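You operate a simulated robot arm through the tools that you are given. There is no shell and no other tool. Be economical: measure what you need, move in short steps, check, and stop when the job is done.

You are at the controls of a simulated robot arm. One attempt, no reset.

Task
Switch the board light on, read L1, L2 and L3, and leave the dial where it read 231 volts.

Only the result counts: the job must be done as asked and must still hold three seconds after the hand-in. Knocking over, shifting, dropping, spilling or breaking anything else fails it.

Robot
A 7-joint arm with a two-finger parallel gripper, fixed in place. Base frame: the origin is at the foot of the arm, x ahead of it, y to its left, z up; the work surface is at about z = 88.6. Units: cm, rad, N and s.
With the tool pointing down near the work surface it reaches from about 42 to 90 cm from the base axis. Its first joint turns from -2.007 to 2.007 rad. Payload 3.91 kg.
Tool frame: the origin (TCP) lies between the finger pads and is the grasp point; the fingertips stand 3 cm ahead of it; z points along the fingers, y is the line along which they close. Largest opening 11 cm; finger width 2, thickness 1; the body of the gripper, 4.8 by 11.2 cm, starts 5.5 cm behind the TCP.
Orientation is told as [roll, pitch, yaw] about the base's x, y, z axes, in that order, counted from this pose: with the fingers straight down and closing along the base's y, the tool's x points along the base's -x, its y along +y and its z along -z.

Tools
- The arm moves only by the tool drive_tool. Its argument "increments" is one flat list of numbers, 7 for each row, row after row: the finger opening in cm, from 0 to 11, then the shift along the base's x, y, z in cm, then the turn, a rotation vector about the base's x, y, z in rad. In form: [hand, x, y, z, rx, ry, rz, hand, x, y, z, rx, ry, rz, ...]. A call has 1 to 8 rows; each row is the pose to reach, as a shift and turn from the pose commanded when the call began. Each row takes 0.2 s and may step no farther than 5 cm and 0.15 rad from the row before; otherwise, or with a gripper value out of range, the whole call is refused. A pose out of reach is approached as far as the arm can. The call stops where the force on the tool passes 70 N (or 10 N more than at its start, if that is more) or the arm is blocked; 0.2 s more then pass. Each finger travels about 15.3 cm/s and halts on what it meets, pressing with about 20 N; the grip force reading is that of the motor and also rises with nothing between the fingers. The clock runs only during rows and for 0.2 s after the last one: add rows that repeat a pose to give the fingers time. The reply holds the time, the measured pose of the TCP, the force on the tool along the base axes, the opening and the grip force, in the units named above and with some noise, with the torque about the TCP (base axes, N m) and any sound that the robot's microphone picked up, and new pictures: "show" is both (left out), scene, wrist or none.
- Cameras (640 x 400 px; columns grow to the right, rows downward): "scene" is fixed at [40.03, -64.97, 184.21]; the picture's right is [0.78, -0.62, 0.00], its down [-0.43, -0.54, -0.72] and it looks along [0.45, 0.56, -0.69] (base axes); focal length 262 px, centre (320, 200). "wrist" rides on the gripper at [7.2, 1.7, -10.3] in the tool frame; the picture's right is [-0.23, 0.97, 0.00], its down [-0.76, -0.18, -0.62] and it looks along [-0.61, -0.14, 0.78] (tool axes); focal length 222 px, centre (320, 200). There is no depth. A picture from a camera that has moved, and an enlarged one, comes with that camera's place and axes in the base frame and with its lens.
- slide_trunk(by): slides the trunk up (or, below 0, down) by that many cm; the arm rides with it, the base frame stays. It gives what a move gives, with no picture.
- zoom(camera, box): a new picture of the part [left, top, right, bottom] of that camera's present view, enlarged. No time passes.
- sign_off(): hands the job in; it is judged then, once.

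Work in short steps. Places have to be worked out from the pictures, the camera data and where the tool is seen: move nearer, look again, correct. Check each grasp and each placing, and mend what went wrong. You have 120 turns and 200 pictures in all, those below and enlarged ones among them. Open the gripper and draw the arm clear of the work before you hand the job in, unless the task says otherwise; then end with one line.

The tools are called after ">>>" as name(argument=value, ...) on one line, values as JSON. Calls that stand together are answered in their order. drive_tool: Moves the arm, as the interface text tells. Its arguments: {"type":"object","properties":{"increments":{"type":"array","items":{"type":"number"}},"show":{"type":"string","enum":["both","scene","wrist","none"]}},"required":["increments"]} The other tools are called the same way: slide_trunk (by) slides the trunk up or down; zoom (camera, box) takes an enlarged picture of a part of a camera's view; sign_off () hands the job in.

At the start:

```text
time_s: 0.0
tcp_pos: [65.77, -10.37, 150.14]
ee_rot: [0.001, 0.002, 0.0]
contact_force: [0.1, 0.6, 0.4]
moment: [-0.01, 0.01, 0.01]
finger_gap: 10.99
grasp_force: 0.0
trunk travel left (down, up): [-90.0, 9.0]
```

scene: 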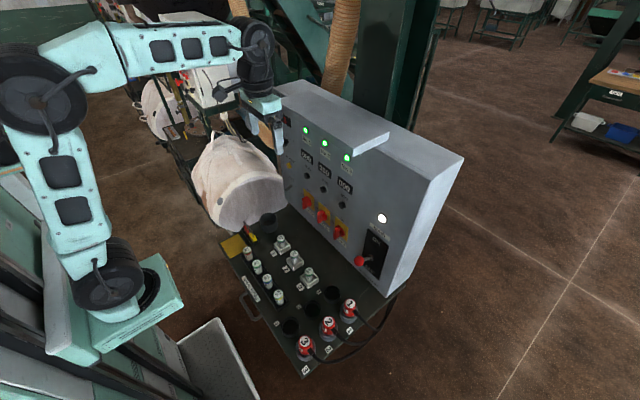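
wrist: 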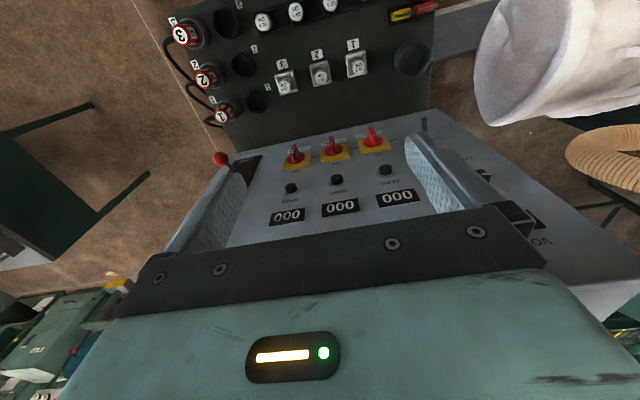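

The board stands with lamps, counters, rotary switches, a lever and maybe a voltmeter. I zoom in for detail.

>>> zoom(camera="scene", box=[220, 70, 480, 232])

>>> zoom(camera="scene", box=[210, 220, 420, 380])

>>> zoom(camera="wrist", box=[220, 100, 580, 300])

```text
2.46 times, centred on (350, 151) of scene
camera zoom: at [40.03, -64.97, 184.21], right [0.78, -0.62, 0.0], down [-0.43, -0.54, -0.72], along [0.45, 0.56, -0.69], focal length 644 px, centre (246, 321)
```

zoom: 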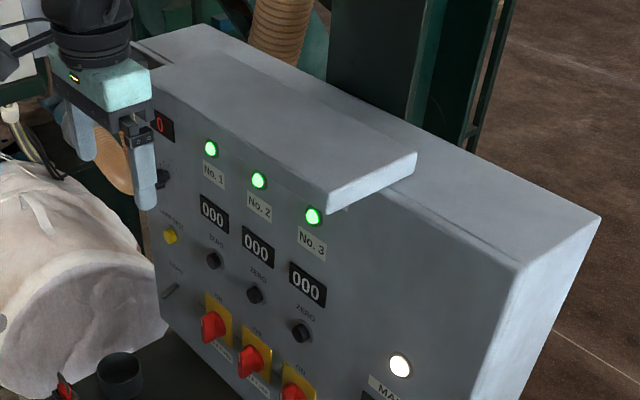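

```text
2.50 times, centred on (315, 300) of scene
camera zoom: at [40.03, -64.97, 184.21], right [0.78, -0.62, 0.0], down [-0.43, -0.54, -0.72], along [0.45, 0.56, -0.69], focal length 654 px, centre (332, -50)
```

zoom: 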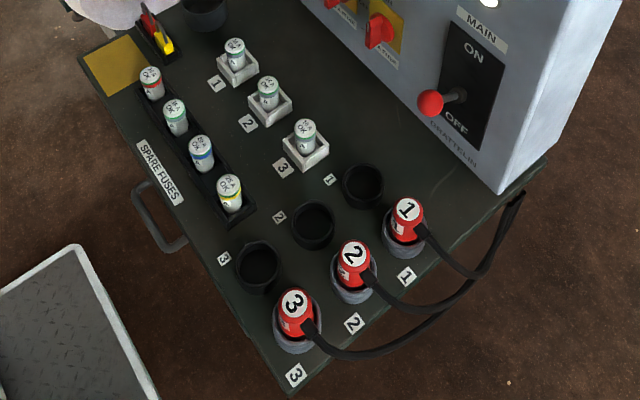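

```text
1.78 times, centred on (400, 200) of wrist
camera zoom: at [58.66, -8.8, 160.4], right [0.23, 0.97, 0.0], down [0.76, -0.18, 0.62], along [0.61, -0.14, -0.78], focal length 395 px, centre (178, 200)
```

zoom: 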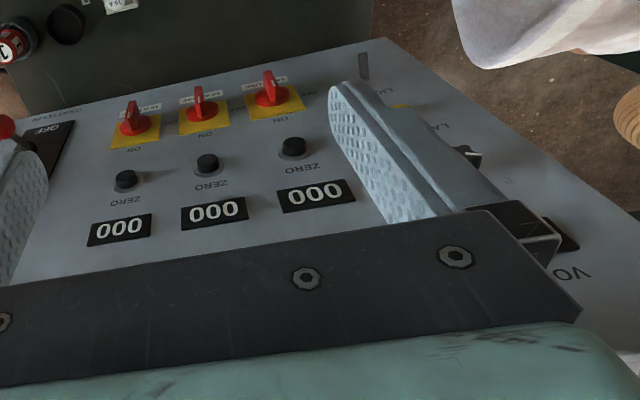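

The panel face is at about x=85, with a red readout and a knob near y≈11, and the LIGHT switch below them, hidden behind the gripper. I back off and tilt the tool forward to see the left part.

>>> drive_tool(increments=[6, -2, 1, 0, 0, -0.1, 0, 6, -4, 2, 0, 0, -0.2, 0, 6, -6, 3, 0, 0, -0.3, 0, 6, -8, 5, 0, 0, -0.4, 0, 6, -10, 7, 0, 0, -0.5, 0, 6, -12, 9, 0, 0, -0.6, 0, 6, -12, 10, 0, 0, -0.7, 0])

```text
time_s: 1.6
tcp_pos: [57.36, 1.95, 147.32]
ee_rot: [-0.001, -0.701, -0.001]
contact_force: [0.0, 0.1, 0.1]
moment: [0.04, 0.02, 0.0]
finger_gap: 6.01
grasp_force: 0.1
out of reach, approached as far as the arm can: row 5, 6, 7
trunk travel left (down, up): [-90.0, 9.0]
camera wrist: at [45.15, 3.37, 150.47], right [0.17, 0.97, 0.15], down [0.18, -0.18, 0.97], along [0.97, -0.14, -0.21], focal length 222 px, centre (320, 200)
```

scene: 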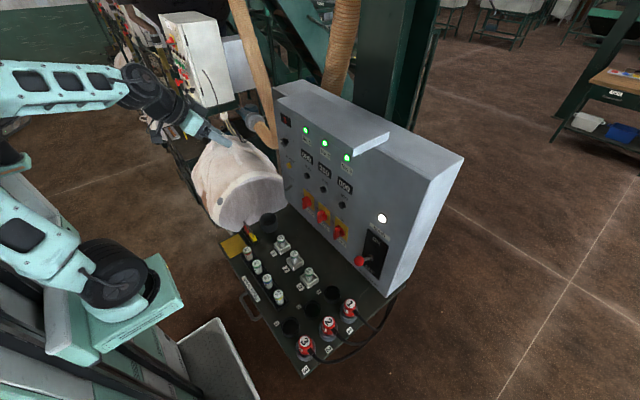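
wrist: 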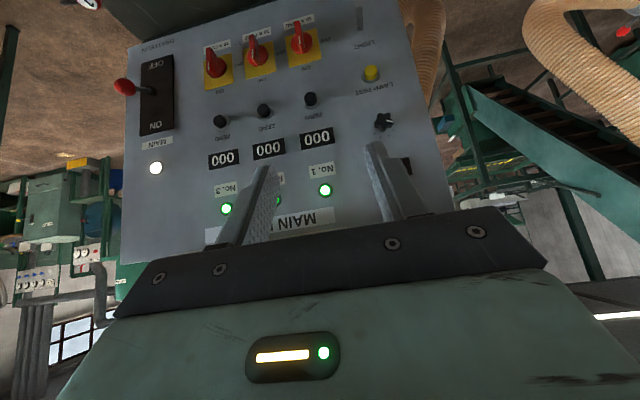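

The knob, LAMP TEST and LIGHT are now visible on the panel's left side. I zoom in on them.

>>> zoom(camera="wrist", box=[320, 0, 460, 88])

>>> zoom(camera="scene", box=[265, 90, 345, 200])

>>> zoom(camera="wrist", box=[320, 80, 460, 240])

>>> zoom(camera="scene", box=[170, 110, 320, 250])

```text
4.55 times, centred on (390, 44) of wrist
camera zoom: at [45.15, 3.37, 150.47], right [0.17, 0.97, 0.15], down [0.18, -0.18, 0.97], along [0.97, -0.14, -0.21], focal length 1010 px, centre (2, 909)
```

zoom: 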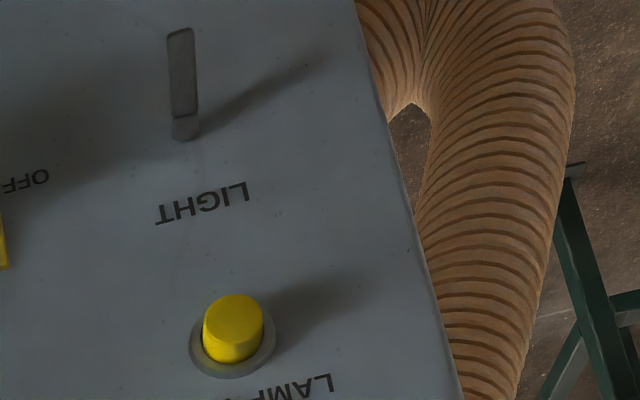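

```text
3.64 times, centred on (305, 145) of scene
camera zoom: at [40.03, -64.97, 184.21], right [0.78, -0.62, 0.0], down [-0.43, -0.54, -0.72], along [0.45, 0.56, -0.69], focal length 952 px, centre (374, 400)
```

zoom: 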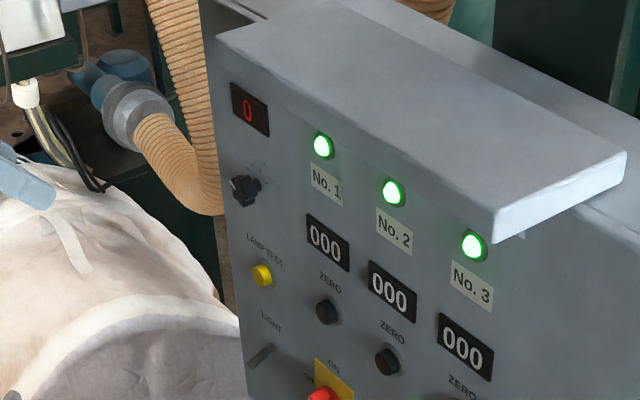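

```text
2.50 times, centred on (390, 160) of wrist
camera zoom: at [45.15, 3.37, 150.47], right [0.17, 0.97, 0.15], down [0.18, -0.18, 0.97], along [0.97, -0.14, -0.21], focal length 555 px, centre (145, 300)
```

zoom: 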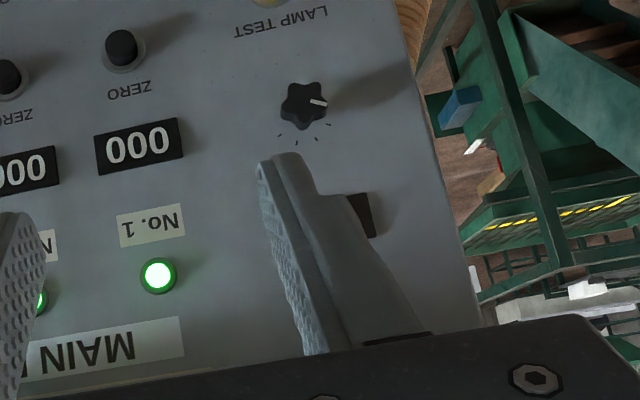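

```text
2.86 times, centred on (245, 180) of scene
camera zoom: at [40.03, -64.97, 184.21], right [0.78, -0.62, 0.0], down [-0.43, -0.54, -0.72], along [0.45, 0.56, -0.69], focal length 748 px, centre (534, 257)
```

zoom: 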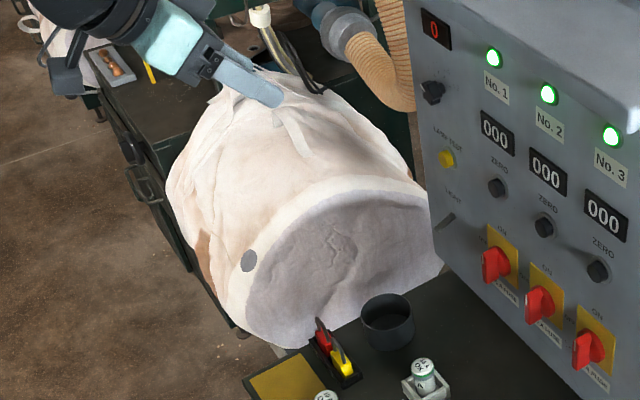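

LIGHT is a toggle lever hanging slightly down at about (82, 12.5, 106), and the knob is the dial. I bring the tool horizontal, facing the panel, for a closer look.

>>> drive_tool(increments=[6, 1, 0, 0, 0, -0.145, 0, 6, 3, 0, -1, 0, -0.29, 0, 6, 5, 0, -2, 0, -0.435, 0, 6, 6, 0, -3, 0, -0.58, 0, 6, 6, 0, -4, 0, -0.725, 0, 6, 6, 0, -5, 0, -0.87, 0])

```text
time_s: 3.0
tcp_pos: [64.29, 2.44, 142.97]
ee_rot: [1.642, -1.57, -1.641]
contact_force: [-0.2, -0.7, 0.1]
moment: [0.0, 0.0, 0.04]
finger_gap: 6.02
grasp_force: 0.1
out of reach, approached as far as the arm can: row 6
trunk travel left (down, up): [-90.0, 9.0]
camera wrist: at [54.01, 3.99, 135.57], right [0.0, 0.97, 0.23], down [-0.62, -0.18, 0.76], along [0.78, -0.14, 0.61], focal length 222 px, centre (320, 200)
```

scene: 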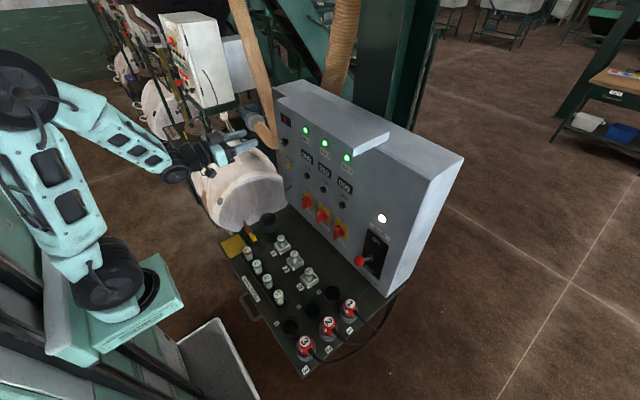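
wrist: 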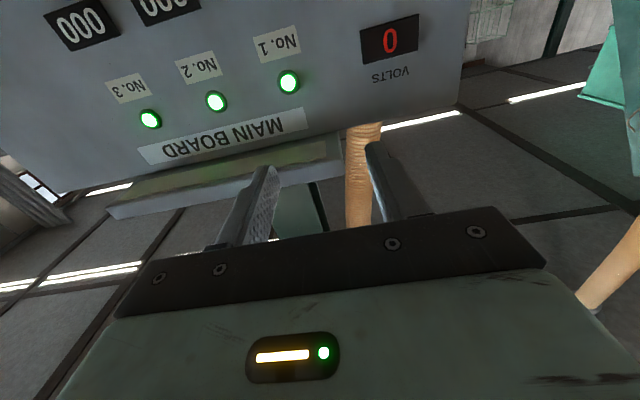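

VOLTS reads 0. I now roll the tool by −90° about x, so the fingers close vertically and the camera sits on the −y side, which keeps it slim next to the sack.

>>> drive_tool(increments=[6, 0, 0, 0, -0.14, 0, 0, 6, 0, 0, 0, -0.28, 0, 0, 6, 0, -1, 0, -0.42, 0, 0, 6, 0, -2, 0, -0.56, 0, 0, 6, 0, -2, 0, -0.7, 0, 0, 6, 0, -2, 0, -0.84, 0, 0, 6, 0, -2, 0, -0.98, 0, 0, 6, 0, -2, 0, -1.12, 0, 0], show="none")

>>> drive_tool(increments=[6, 0, 0, 0, -0.14, 0, 0, 6, 0, 0, 0, -0.28, 0, 0, 6, 0, 0, 0, -0.45, 0, 0], show="none")

>>> slide_trunk(by=-15)

```text
time_s: 4.8
tcp_pos: [65.07, 0.91, 143.33]
ee_rot: [-1.569, -0.447, 1.567]
contact_force: [-0.5, -0.9, -0.1]
moment: [0.0, 0.03, -0.03]
finger_gap: 5.99
grasp_force: 0.0
out of reach, approached as far as the arm can: row 3, 4, 5, 6, 7, 8
trunk travel left (down, up): [-90.0, 9.0]
```

```text
refused: row 3 steps farther than a row can; nothing moved
```

```text
time_s: 6.5
tcp_pos: [65.06, 0.85, 128.37]
ee_rot: [-1.569, -0.448, 1.567]
contact_force: [0.0, 0.9, -0.1]
moment: [0.01, -0.01, -0.01]
finger_gap: 6.01
grasp_force: 0.1
trunk travel left (down, up): [-75.0, 24.0]
```

Rolled 1.12 so far and lowered the trunk. I finish the roll and step forward a little to regain reach.

>>> drive_tool(increments=[6, 1, 0, 0, -0.14, 0, 0, 6, 2, 0, 0, -0.28, 0, 0, 6, 3, 0, 0, -0.42, 0, 0, 6, 3, 0, 0, -0.45, 0, 0])

```text
time_s: 7.5
tcp_pos: [68.17, 0.86, 128.37]
ee_rot: [-1.572, 0.001, 1.57]
contact_force: [0.1, -0.2, -0.5]
moment: [0.02, 0.01, -0.02]
finger_gap: 6.0
grasp_force: 0.0
trunk travel left (down, up): [-75.0, 24.0]
camera wrist: at [57.82, -6.49, 126.52], right [0.0, 0.23, -0.97], down [-0.62, 0.76, 0.18], along [0.78, 0.61, 0.14], focal length 222 px, centre (320, 200)
```

scene: 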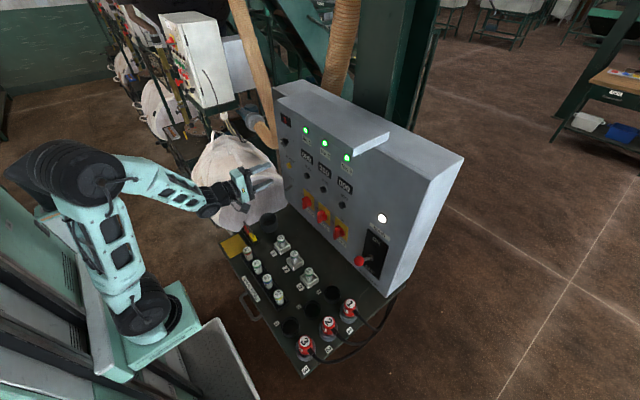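
wrist: 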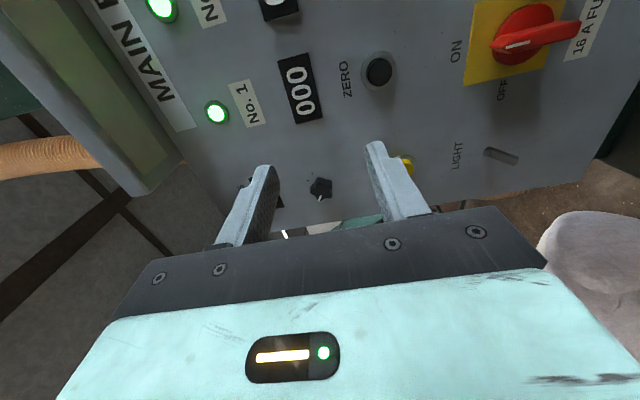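

Triangulating across views puts the lever pivot near (85, 11.9, 107.9) with its tip at about (82, 11.9, 106). The knob is near (84, 11.8, 130.7), and the sack is well away at y>35. I approach the LIGHT lever with one finger below it.

>>> drive_tool(increments=[7, 0.5, 2.2, -4, 0, 0, 0, 7, 1, 4.4, -8, 0, 0, 0, 7, 1.5, 6.6, -12, 0, 0, 0, 7, 2, 8.8, -16, 0, 0, 0, 7, 2, 11, -20, 0, 0, 0])

```text
time_s: 8.8
tcp_pos: [70.12, 11.94, 108.15]
ee_rot: [-1.572, -0.001, 1.567]
contact_force: [-0.2, -1.2, -0.4]
moment: [0.02, 0.02, 0.02]
finger_gap: 6.98
grasp_force: 0.0
trunk travel left (down, up): [-75.0, 24.0]
camera wrist: at [59.88, 4.52, 106.44], right [0.0, 0.23, -0.97], down [-0.62, 0.76, 0.18], along [0.78, 0.6, 0.14], focal length 222 px, centre (320, 200)
```

scene: 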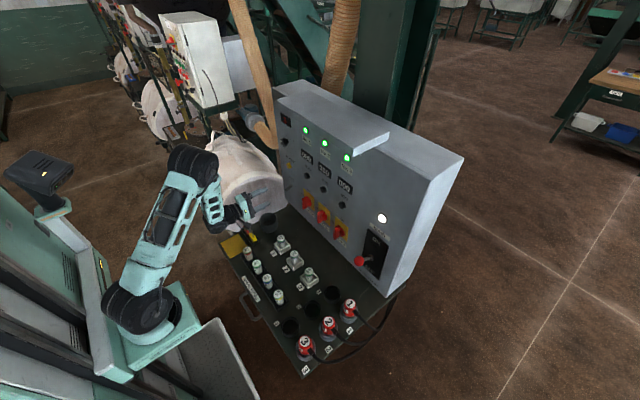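
wrist: 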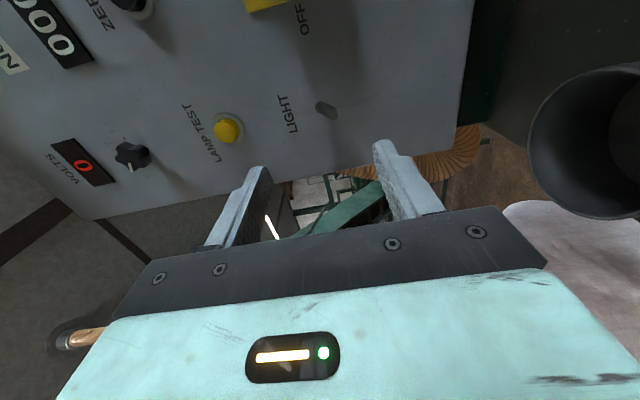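

The lever is at about y=11.1 with its tip near z≈106.7, between the fingers' heights. I move forward and check before contact.

>>> drive_tool(increments=[7, 4, -0.8, -0.5, 0, 0, 0, 7, 8, -0.8, -0.5, 0, 0, 0])

>>> zoom(camera="scene", box=[235, 150, 325, 220])

```text
time_s: 9.3
tcp_pos: [78.2, 11.03, 107.8]
ee_rot: [-1.57, -0.002, 1.569]
contact_force: [-0.4, -0.1, 0.2]
moment: [0.0, 0.03, 0.01]
finger_gap: 6.98
grasp_force: 0.1
trunk travel left (down, up): [-75.0, 24.0]
camera wrist: at [67.91, 3.69, 105.91], right [0.0, 0.23, -0.97], down [-0.62, 0.76, 0.18], along [0.78, 0.6, 0.14], focal length 222 px, centre (320, 200)
```

scene: 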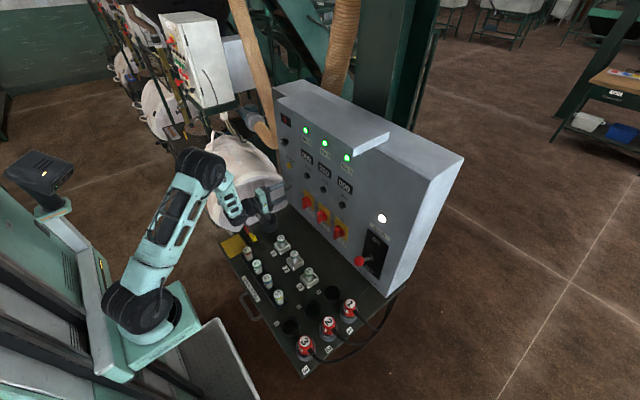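
wrist: 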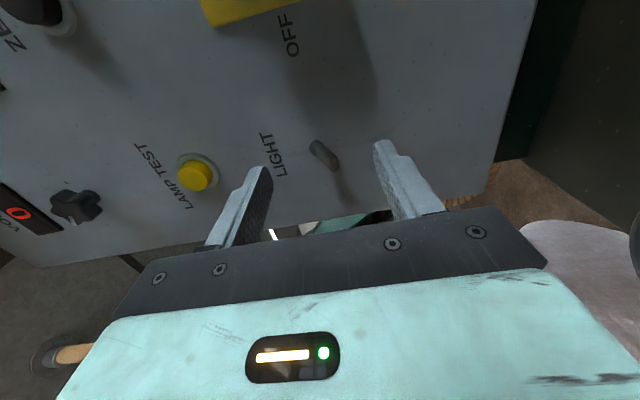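

```text
5.71 times, centred on (280, 185) of scene
camera zoom: at [40.03, -64.97, 184.21], right [0.78, -0.62, 0.0], down [-0.43, -0.54, -0.72], along [0.45, 0.56, -0.69], focal length 1495 px, centre (549, 286)
```

zoom: 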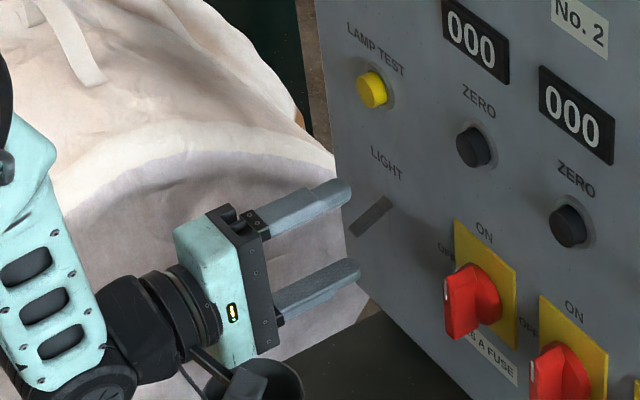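

The lever lies between the fingers in y and z. I advance so the tips pass over it, then lift.

>>> drive_tool(increments=[7, 1.3, 0.1, 0, 0, 0, 0, 7, 2.6, 0.1, 0, 0, 0, 0, 7, 2.6, 0.1, 1, 0, 0, 0, 7, 2.6, 0.1, 2, 0, 0, 0, 7, 2.6, 0.1, 3, 0, 0, 0])

```text
time_s: 10.6
tcp_pos: [80.86, 11.19, 110.87]
ee_rot: [-1.571, -0.002, 1.568]
contact_force: [0.0, 0.4, -0.4]
moment: [0.0, 0.01, -0.01]
finger_gap: 7.01
grasp_force: 0.0
trunk travel left (down, up): [-75.0, 24.0]
camera wrist: at [70.5, 3.79, 109.0], right [0.0, 0.23, -0.97], down [-0.62, 0.76, 0.18], along [0.78, 0.6, 0.14], focal length 222 px, centre (320, 200)
```

scene: 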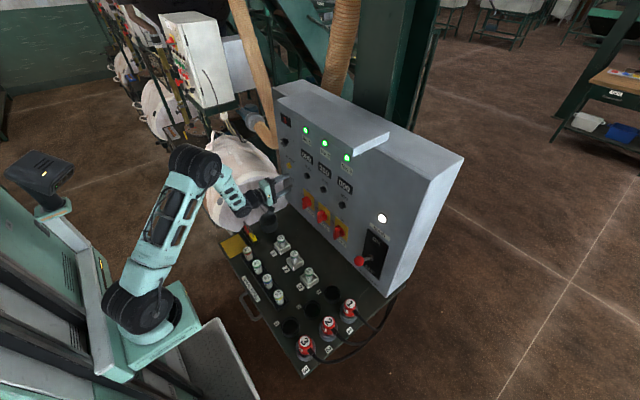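
wrist: 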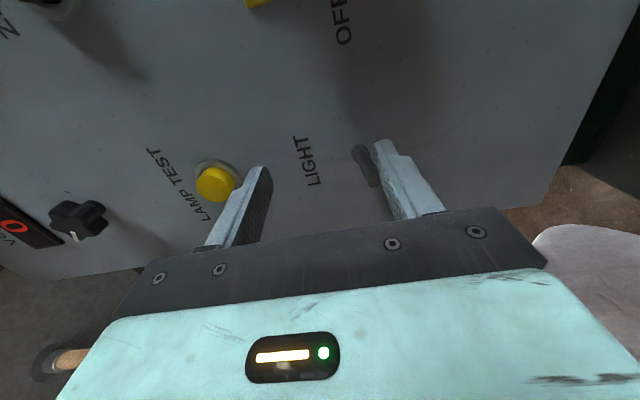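

No contact force yet, and the lever still seems to be resting near the lower finger. I raise a bit more.

>>> drive_tool(increments=[7, 0, 0, 0.7, 0, 0, 0, 7, 0, 0, 1.4, 0, 0, 0])

>>> zoom(camera="wrist", box=[280, 100, 440, 200])

>>> zoom(camera="scene", box=[255, 160, 325, 210])

```text
time_s: 11.2
tcp_pos: [80.76, 11.17, 111.82]
ee_rot: [-1.562, 0.0, 1.57]
contact_force: [-1.9, -1.8, -15.9]
moment: [-0.15, 0.56, 0.02]
finger_gap: 7.78
grasp_force: 8.6
trunk travel left (down, up): [-75.0, 24.0]
heard: click
camera wrist: at [70.42, 3.8, 110.13], right [-0.01, 0.23, -0.97], down [-0.62, 0.76, 0.18], along [0.78, 0.6, 0.13], focal length 222 px, centre (320, 200)
```

scene: 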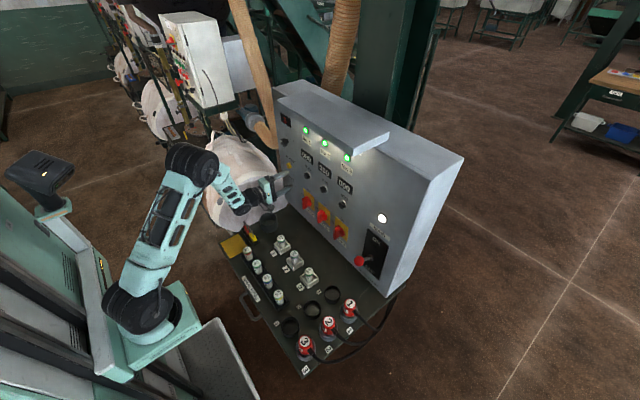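
wrist: 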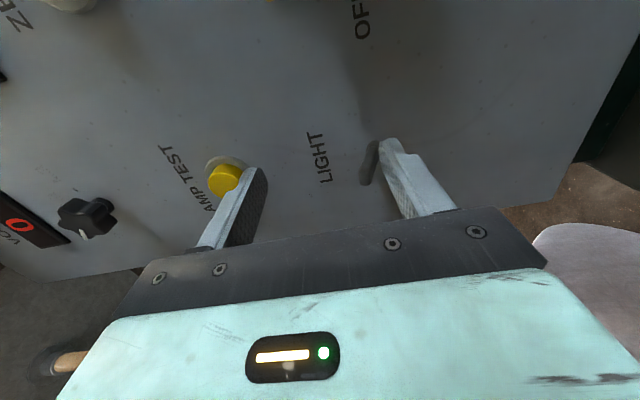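

```text
4.00 times, centred on (360, 150) of wrist
camera zoom: at [70.42, 3.8, 110.13], right [-0.01, 0.23, -0.97], down [-0.62, 0.76, 0.18], along [0.78, 0.6, 0.13], focal length 888 px, centre (160, 400)
```

zoom: 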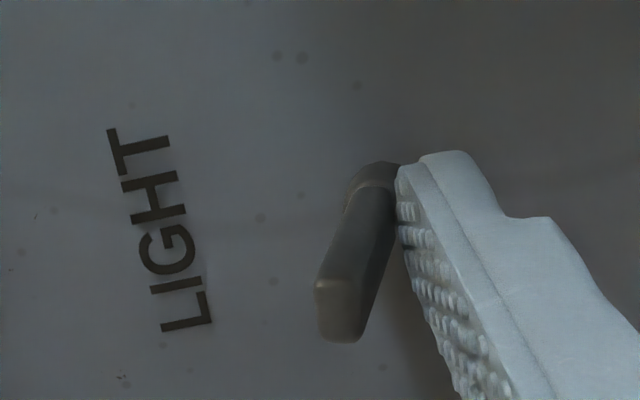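

```text
8.00 times, centred on (290, 185) of scene
camera zoom: at [40.03, -64.97, 184.21], right [0.78, -0.62, 0.0], down [-0.43, -0.54, -0.72], along [0.45, 0.56, -0.69], focal length 2094 px, centre (560, 320)
```

zoom: 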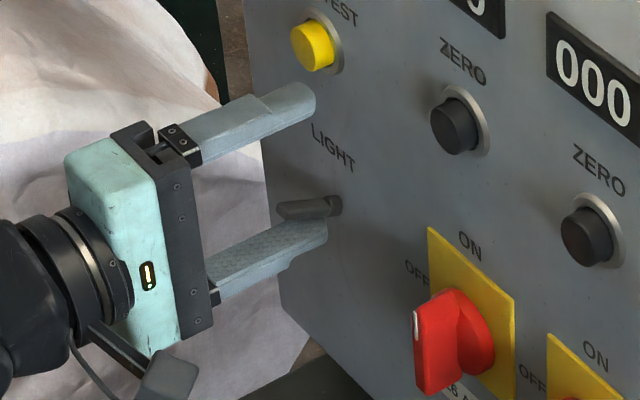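

A click was heard, the lever flipped up and the board light under the hood is on. I lower a little, back out, and go up to look at the dial.

>>> drive_tool(increments=[7, 0, 0, -1.5, 0, 0, 0, 7, -4, 0, -1.5, 0, 0, 0, 7, -8, 0, -1.5, 0, 0, 0, 7, -12, 0, 2.5, 0, 0, 0, 7, -13, 0, 7, 0, 0, 0, 7, -13, 0, 11.5, 0, 0, 0, 7, -13, 0, 16, 0, 0, 0])

>>> zoom(camera="scene", box=[265, 100, 345, 150])

>>> zoom(camera="scene", box=[270, 150, 350, 200])

```text
refused: row 4 steps farther than a row can; nothing moved
```

```text
8.00 times, centred on (305, 125) of scene
camera zoom: at [40.03, -64.97, 184.21], right [0.78, -0.62, 0.0], down [-0.43, -0.54, -0.72], along [0.45, 0.56, -0.69], focal length 2094 px, centre (440, 800)
```

zoom: 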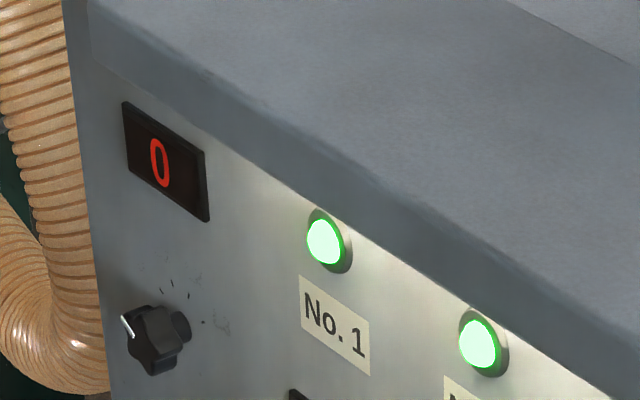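

```text
8.00 times, centred on (310, 175) of scene
camera zoom: at [40.03, -64.97, 184.21], right [0.78, -0.62, 0.0], down [-0.43, -0.54, -0.72], along [0.45, 0.56, -0.69], focal length 2094 px, centre (400, 400)
```

zoom: 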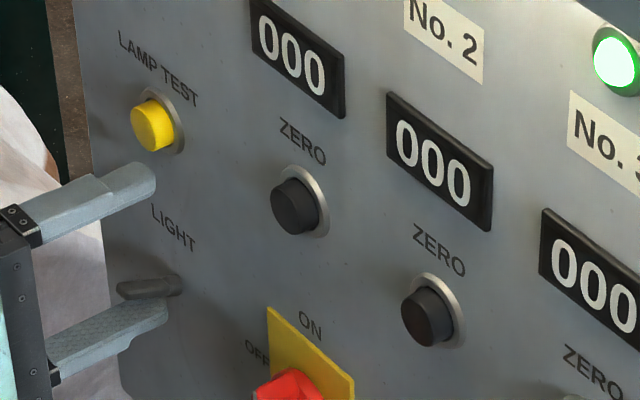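

The dial labels are rubbed off, so I will have to rely on the VOLTS readout. I redo the retreat with legal steps.

>>> drive_tool(increments=[7, 0, 0, -1.5, 0, 0, 0, 7, -4, 0, -1.5, 0, 0, 0, 7, -8, 0, -1.5, 0, 0, 0, 7, -11, 0, 2, 0, 0, 0, 7, -12, 0, 6.5, 0, 0, 0, 7, -12, 0, 11, 0, 0, 0, 7, -12, 0, 15, 0, 0, 0])

>>> zoom(camera="wrist", box=[240, 80, 400, 200])

```text
time_s: 12.8
tcp_pos: [68.7, 11.09, 127.1]
ee_rot: [-1.571, 0.002, 1.569]
contact_force: [0.9, 0.4, -0.6]
moment: [-0.02, -0.02, -0.03]
finger_gap: 6.98
grasp_force: 0.1
trunk travel left (down, up): [-75.0, 24.0]
camera wrist: at [58.41, 3.71, 125.34], right [0.0, 0.23, -0.97], down [-0.62, 0.76, 0.18], along [0.78, 0.61, 0.14], focal length 222 px, centre (320, 200)
```

scene: 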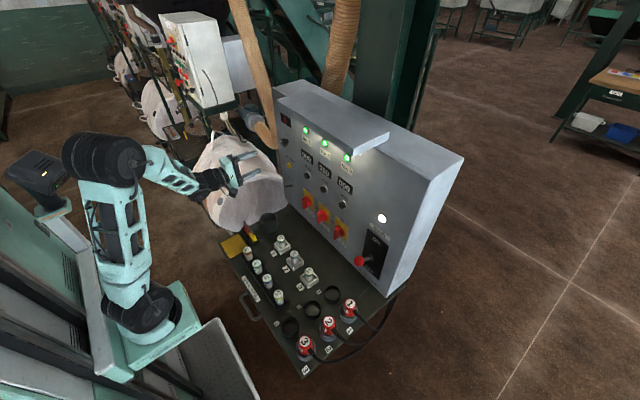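
wrist: 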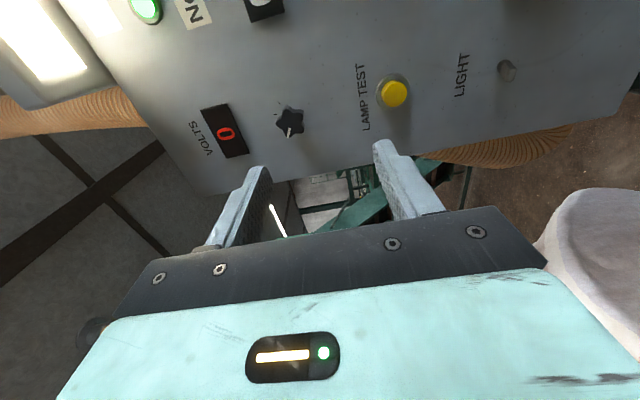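

```text
3.33 times, centred on (320, 140) of wrist
camera zoom: at [58.41, 3.71, 125.34], right [0.0, 0.23, -0.97], down [-0.62, 0.76, 0.18], along [0.78, 0.61, 0.14], focal length 740 px, centre (320, 400)
```

zoom: 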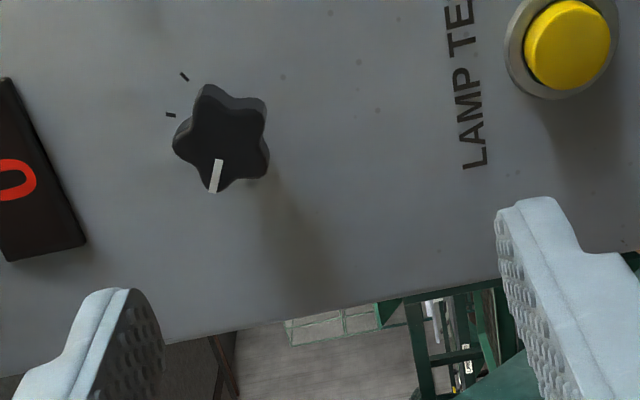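

The knob is at about (84, 11.6, 130.6), a 3.3 cm star with the pointer at 9–10 o'clock. I line up with its axis at a short distance.

>>> drive_tool(increments=[7, 3, 0.5, 3.5, 0, 0, 0, 7, 7, 0.5, 3.5, 0, 0, 0])

>>> zoom(camera="wrist", box=[220, 100, 420, 225])

>>> zoom(camera="scene", box=[255, 100, 335, 150])

```text
time_s: 13.3
tcp_pos: [75.6, 11.61, 130.72]
ee_rot: [-1.571, -0.001, 1.568]
contact_force: [0.2, 0.8, 0.5]
moment: [0.04, 0.02, 0.02]
finger_gap: 6.99
grasp_force: 0.2
trunk travel left (down, up): [-75.0, 24.0]
camera wrist: at [65.41, 4.19, 128.89], right [0.0, 0.23, -0.97], down [-0.62, 0.76, 0.18], along [0.78, 0.6, 0.14], focal length 222 px, centre (320, 200)
```

scene: 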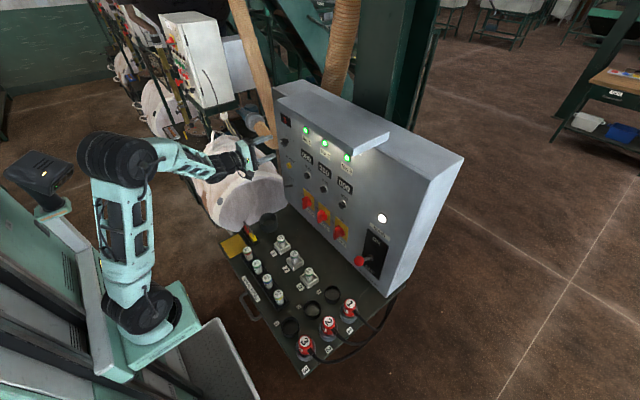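
wrist: 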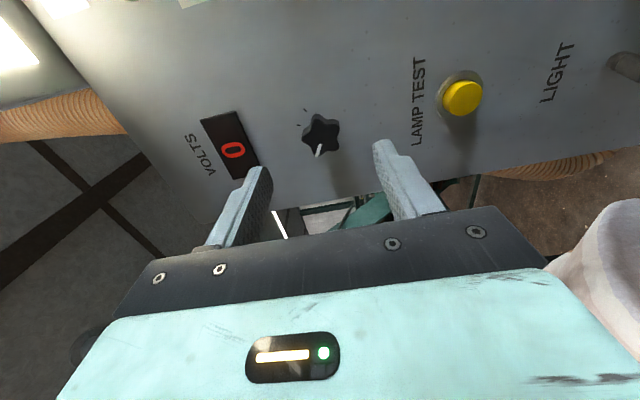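

```text
3.20 times, centred on (320, 162) of wrist
camera zoom: at [65.41, 4.19, 128.89], right [0.0, 0.23, -0.97], down [-0.62, 0.76, 0.18], along [0.78, 0.6, 0.14], focal length 711 px, centre (320, 320)
```

zoom: 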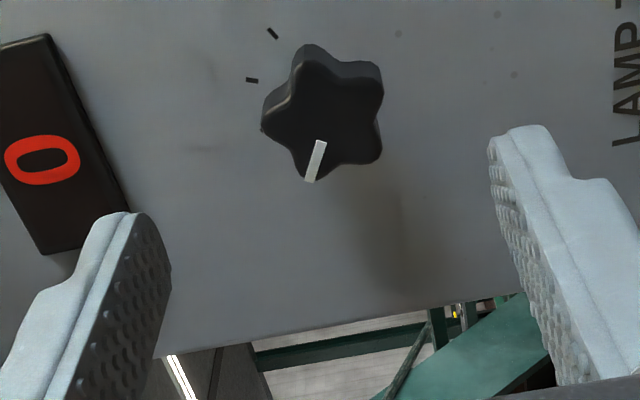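

```text
8.00 times, centred on (295, 125) of scene
camera zoom: at [40.03, -64.97, 184.21], right [0.78, -0.62, 0.0], down [-0.43, -0.54, -0.72], along [0.45, 0.56, -0.69], focal length 2094 px, centre (520, 800)
```

zoom: 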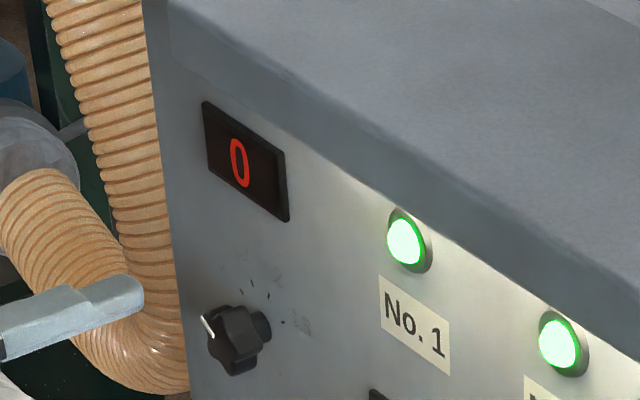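

Triangulation puts the knob's front centre at about (84.0, 11.55, 130.6), with the pointer about 67° left of vertical. I roll −0.4 rad so the fingers line up with the pointer lobe and its opposite valley, then close in around the knob.

>>> drive_tool(increments=[6, 1, 0, -0.1, -0.13, 0, 0, 6, 2, 0, -0.1, -0.27, 0, 0, 6, 4, 0, -0.1, -0.4, 0, 0, 6, 6.2, 0, -0.1, -0.4, 0, 0])

>>> zoom(camera="wrist", box=[220, 100, 420, 225])

>>> zoom(camera="scene", box=[255, 110, 335, 160])

```text
time_s: 14.3
tcp_pos: [81.95, 11.59, 130.64]
ee_rot: [-1.57, 0.402, 1.568]
contact_force: [-1.2, -0.2, -0.1]
moment: [0.0, 0.0, 0.01]
finger_gap: 6.01
grasp_force: 0.2
trunk travel left (down, up): [-75.0, 24.0]
camera wrist: at [71.66, 4.18, 131.76], right [0.0, -0.17, -0.99], down [-0.62, 0.77, -0.13], along [0.78, 0.61, -0.11], focal length 222 px, centre (320, 200)
```

scene: 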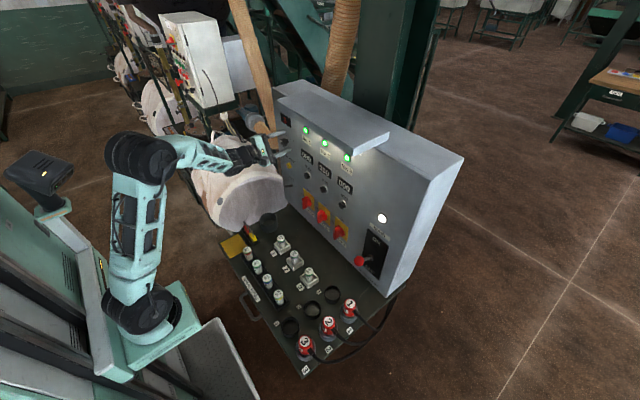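
wrist: 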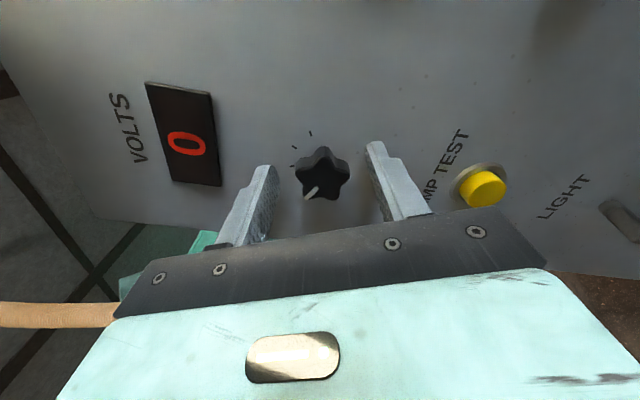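

```text
3.20 times, centred on (320, 162) of wrist
camera zoom: at [71.66, 4.18, 131.76], right [0.0, -0.17, -0.99], down [-0.62, 0.77, -0.13], along [0.78, 0.61, -0.11], focal length 711 px, centre (320, 320)
```

zoom: 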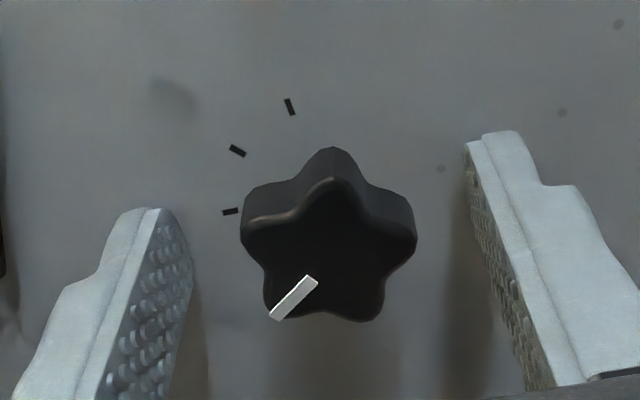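

```text
8.00 times, centred on (295, 135) of scene
camera zoom: at [40.03, -64.97, 184.21], right [0.78, -0.62, 0.0], down [-0.43, -0.54, -0.72], along [0.45, 0.56, -0.69], focal length 2094 px, centre (520, 720)
```

zoom: 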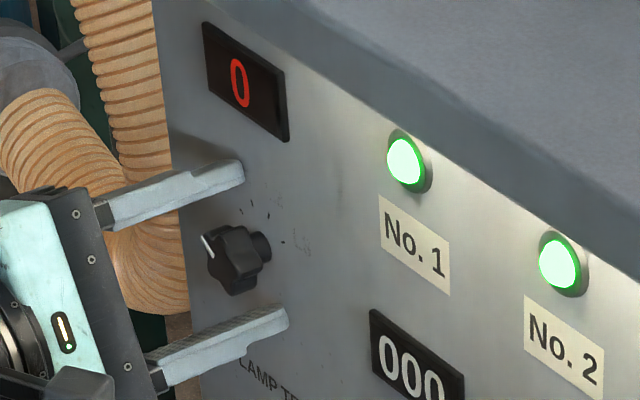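

The finger axis is about 8° off the lobe/valley line, so I correct the roll, advance 0.5 cm and close on the knob.

>>> drive_tool(increments=[6, 0.5, 0, 0, -0.13, 0, 0, 4, 0.5, 0, 0, -0.13, 0, 0, 2.5, 0.5, 0, 0, -0.13, 0, 0, 2.5, 0.5, 0, 0, -0.13, 0, 0])

>>> zoom(camera="wrist", box=[220, 100, 420, 225])

```text
time_s: 15.3
tcp_pos: [81.95, 11.71, 130.59]
ee_rot: [-1.572, 0.53, 1.573]
contact_force: [-61.5, -0.4, -8.5]
moment: [0.7, 0.5, -0.44]
finger_gap: 4.36
grasp_force: 18.3
trunk travel left (down, up): [-75.0, 24.0]
camera wrist: at [71.75, 4.52, 132.72], right [0.0, -0.3, -0.96], down [-0.62, 0.75, -0.23], along [0.78, 0.6, -0.18], focal length 222 px, centre (320, 200)
```

scene: 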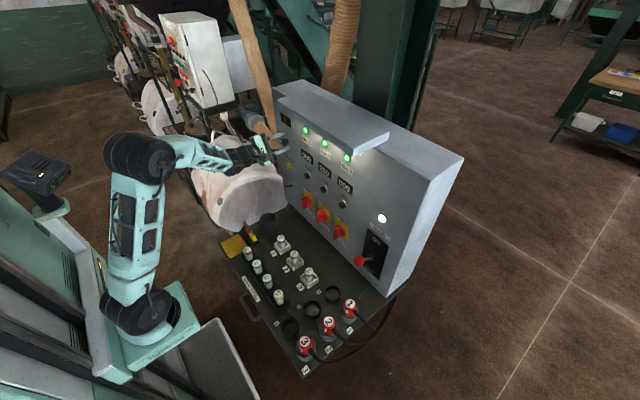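
wrist: 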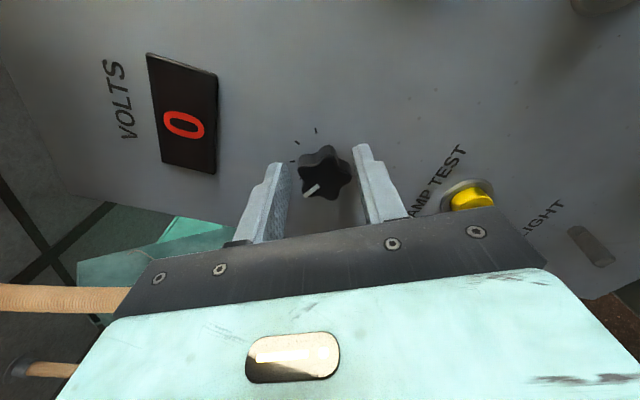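

```text
3.20 times, centred on (320, 162) of wrist
camera zoom: at [71.75, 4.52, 132.72], right [0.0, -0.3, -0.96], down [-0.62, 0.75, -0.23], along [0.78, 0.6, -0.18], focal length 711 px, centre (320, 320)
```

zoom: 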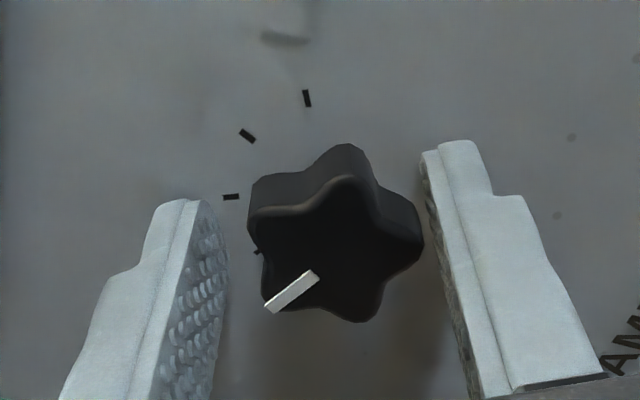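

Fingertips touched the panel (61 N), so its face is at x≈85. I back off 0.8 cm, shift to the refined knob centre (11.4, 130.3), and close.

>>> drive_tool(increments=[5, -0.8, 0, 0, 0, 0, 0, 5, -0.8, -0.2, -0.3, 0, 0, 0, 2.5, -0.8, -0.2, -0.3, 0, 0, 0, 2.5, -0.8, -0.2, -0.3, 0, 0, 0])

>>> zoom(camera="wrist", box=[220, 100, 420, 225])

```text
time_s: 16.4
tcp_pos: [81.71, 11.33, 130.52]
ee_rot: [-1.58, 0.527, 1.561]
contact_force: [20.8, 0.9, 17.0]
moment: [0.09, -0.52, -0.89]
finger_gap: 3.12
grasp_force: 45.7
trunk travel left (down, up): [-75.0, 24.0]
camera wrist: at [71.5, 4.11, 132.59], right [0.01, -0.29, -0.96], down [-0.62, 0.75, -0.23], along [0.79, 0.59, -0.18], focal length 222 px, centre (320, 200)
```

scene: 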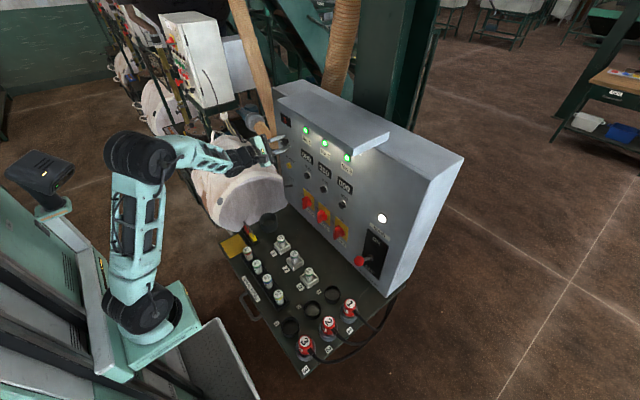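
wrist: 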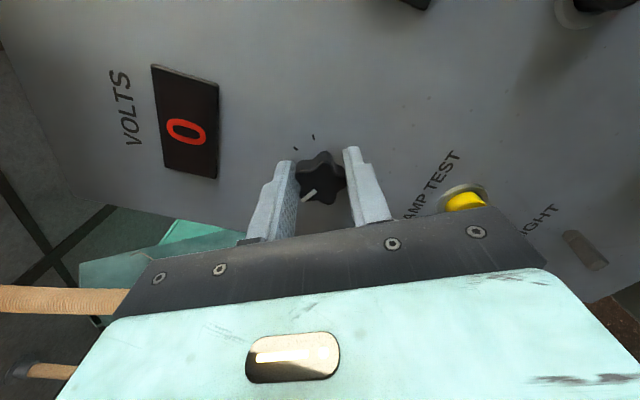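

```text
3.20 times, centred on (320, 162) of wrist
camera zoom: at [71.5, 4.11, 132.59], right [0.01, -0.29, -0.96], down [-0.62, 0.75, -0.23], along [0.79, 0.59, -0.18], focal length 711 px, centre (320, 320)
```

zoom: 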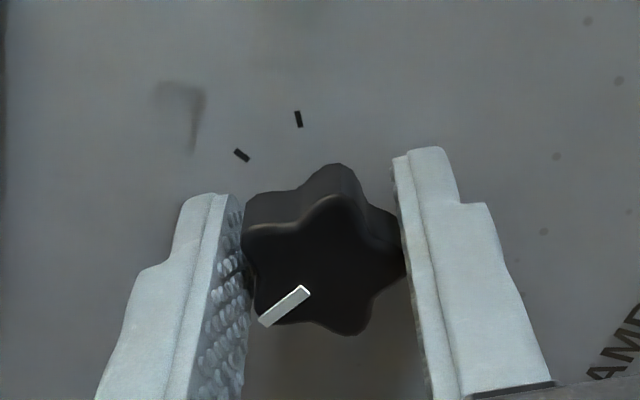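

Gripped at 3.12 cm. I ease the residual load (z +0.15) and turn clockwise, watching VOLTS.

>>> drive_tool(increments=[2.5, 0, 0, 0.15, 0.13, 0, 0, 2.5, 0, 0, 0.15, 0.26, 0, 0, 2.5, 0, 0, 0.15, 0.39, 0, 0, 2.5, 0, 0, 0.15, 0.52, 0, 0])

>>> zoom(camera="wrist", box=[220, 100, 420, 225])

>>> zoom(camera="scene", box=[255, 110, 335, 160])

```text
time_s: 17.4
tcp_pos: [81.67, 11.39, 130.52]
ee_rot: [-1.572, 0.005, 1.568]
contact_force: [26.0, -0.9, 16.1]
moment: [0.04, 0.05, -0.68]
finger_gap: 3.05
grasp_force: 45.6
trunk travel left (down, up): [-75.0, 24.0]
camera wrist: at [71.49, 4.04, 128.73], right [0.0, 0.22, -0.98], down [-0.62, 0.77, 0.17], along [0.78, 0.6, 0.14], focal length 222 px, centre (320, 200)
```

scene: 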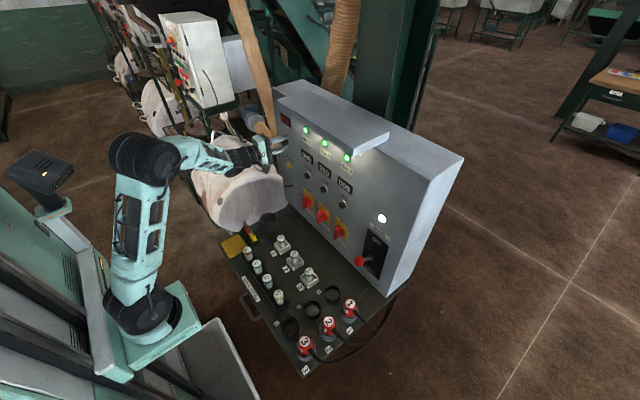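
wrist: 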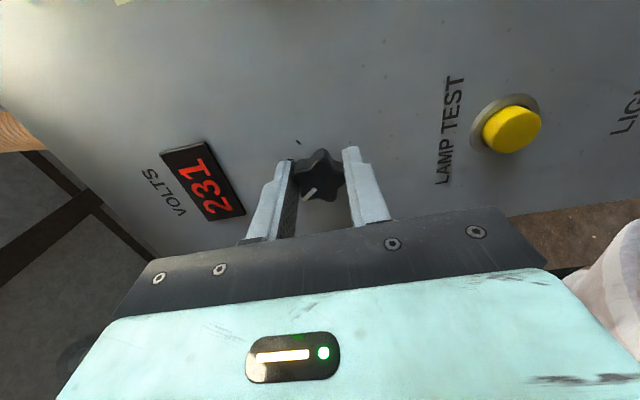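

```text
3.20 times, centred on (320, 162) of wrist
camera zoom: at [71.49, 4.04, 128.73], right [0.0, 0.22, -0.98], down [-0.62, 0.77, 0.17], along [0.78, 0.6, 0.14], focal length 711 px, centre (320, 320)
```

zoom: 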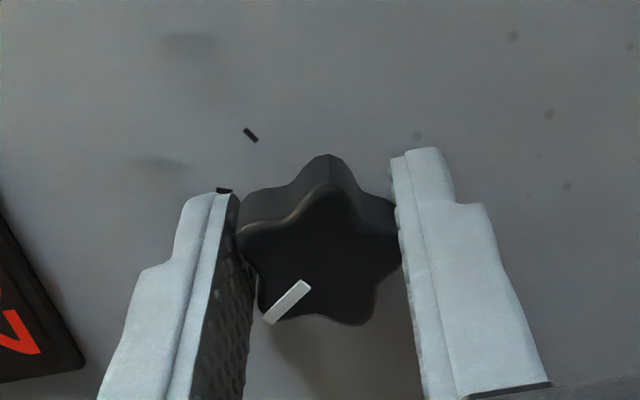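

```text
8.00 times, centred on (295, 135) of scene
camera zoom: at [40.03, -64.97, 184.21], right [0.78, -0.62, 0.0], down [-0.43, -0.54, -0.72], along [0.45, 0.56, -0.69], focal length 2094 px, centre (520, 720)
```

zoom: 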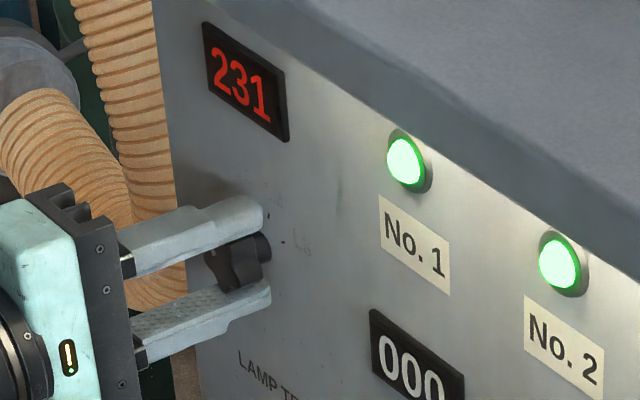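

The first position reads 231. The task also wants L2 and L3 read, so I keep turning clockwise.

>>> drive_tool(increments=[2.5, 0, 0, 0, 0.13, 0, 0, 2.5, 0, 0, 0, 0.26, 0, 0, 2.5, 0, 0, 0, 0.39, 0, 0, 2.5, 0, 0, 0, 0.52, 0, 0])

>>> zoom(camera="wrist", box=[120, 100, 420, 260])

>>> zoom(camera="scene", box=[255, 110, 335, 160])

```text
time_s: 18.4
tcp_pos: [81.74, 11.41, 130.55]
ee_rot: [-1.572, -0.514, 1.569]
contact_force: [25.1, -3.4, 15.6]
moment: [0.01, 0.06, -0.22]
finger_gap: 3.07
grasp_force: 44.5
trunk travel left (down, up): [-75.0, 24.0]
camera wrist: at [71.49, 5.82, 125.32], right [0.0, 0.68, -0.74], down [-0.62, 0.58, 0.53], along [0.78, 0.46, 0.42], focal length 222 px, centre (320, 200)
```

scene: 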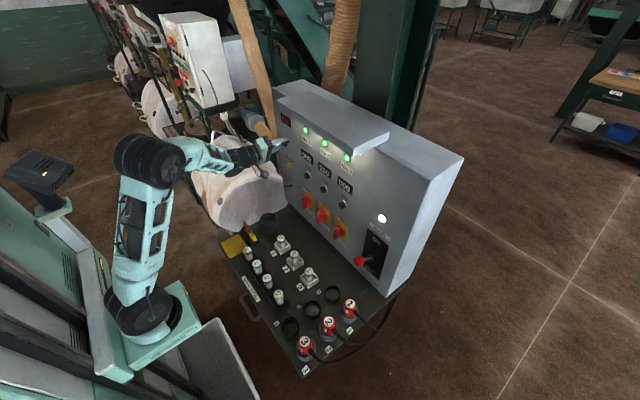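
wrist: 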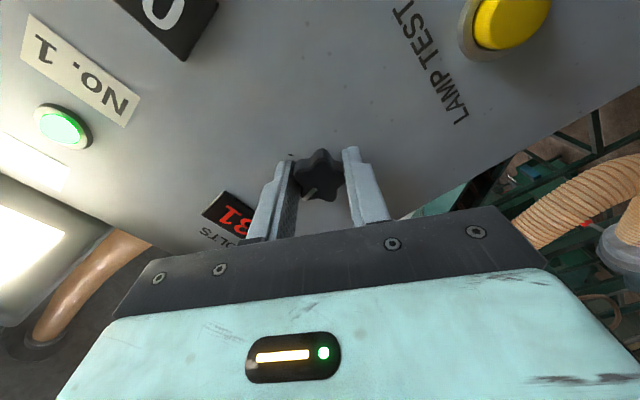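

```text
2.13 times, centred on (270, 180) of wrist
camera zoom: at [71.49, 5.82, 125.32], right [0.0, 0.68, -0.74], down [-0.62, 0.58, 0.53], along [0.78, 0.46, 0.42], focal length 474 px, centre (427, 243)
```

zoom: 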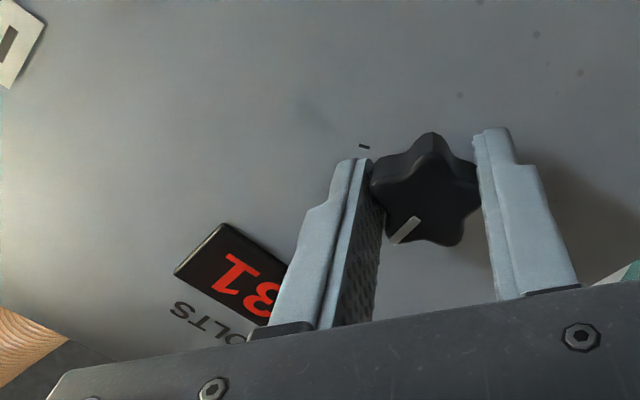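

```text
8.00 times, centred on (295, 135) of scene
camera zoom: at [40.03, -64.97, 184.21], right [0.78, -0.62, 0.0], down [-0.43, -0.54, -0.72], along [0.45, 0.56, -0.69], focal length 2094 px, centre (520, 720)
```

zoom: 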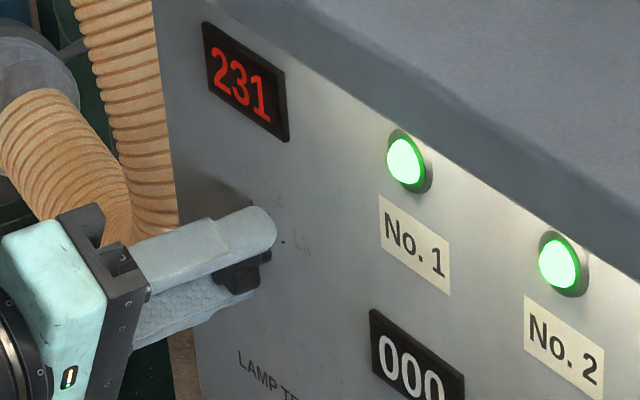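

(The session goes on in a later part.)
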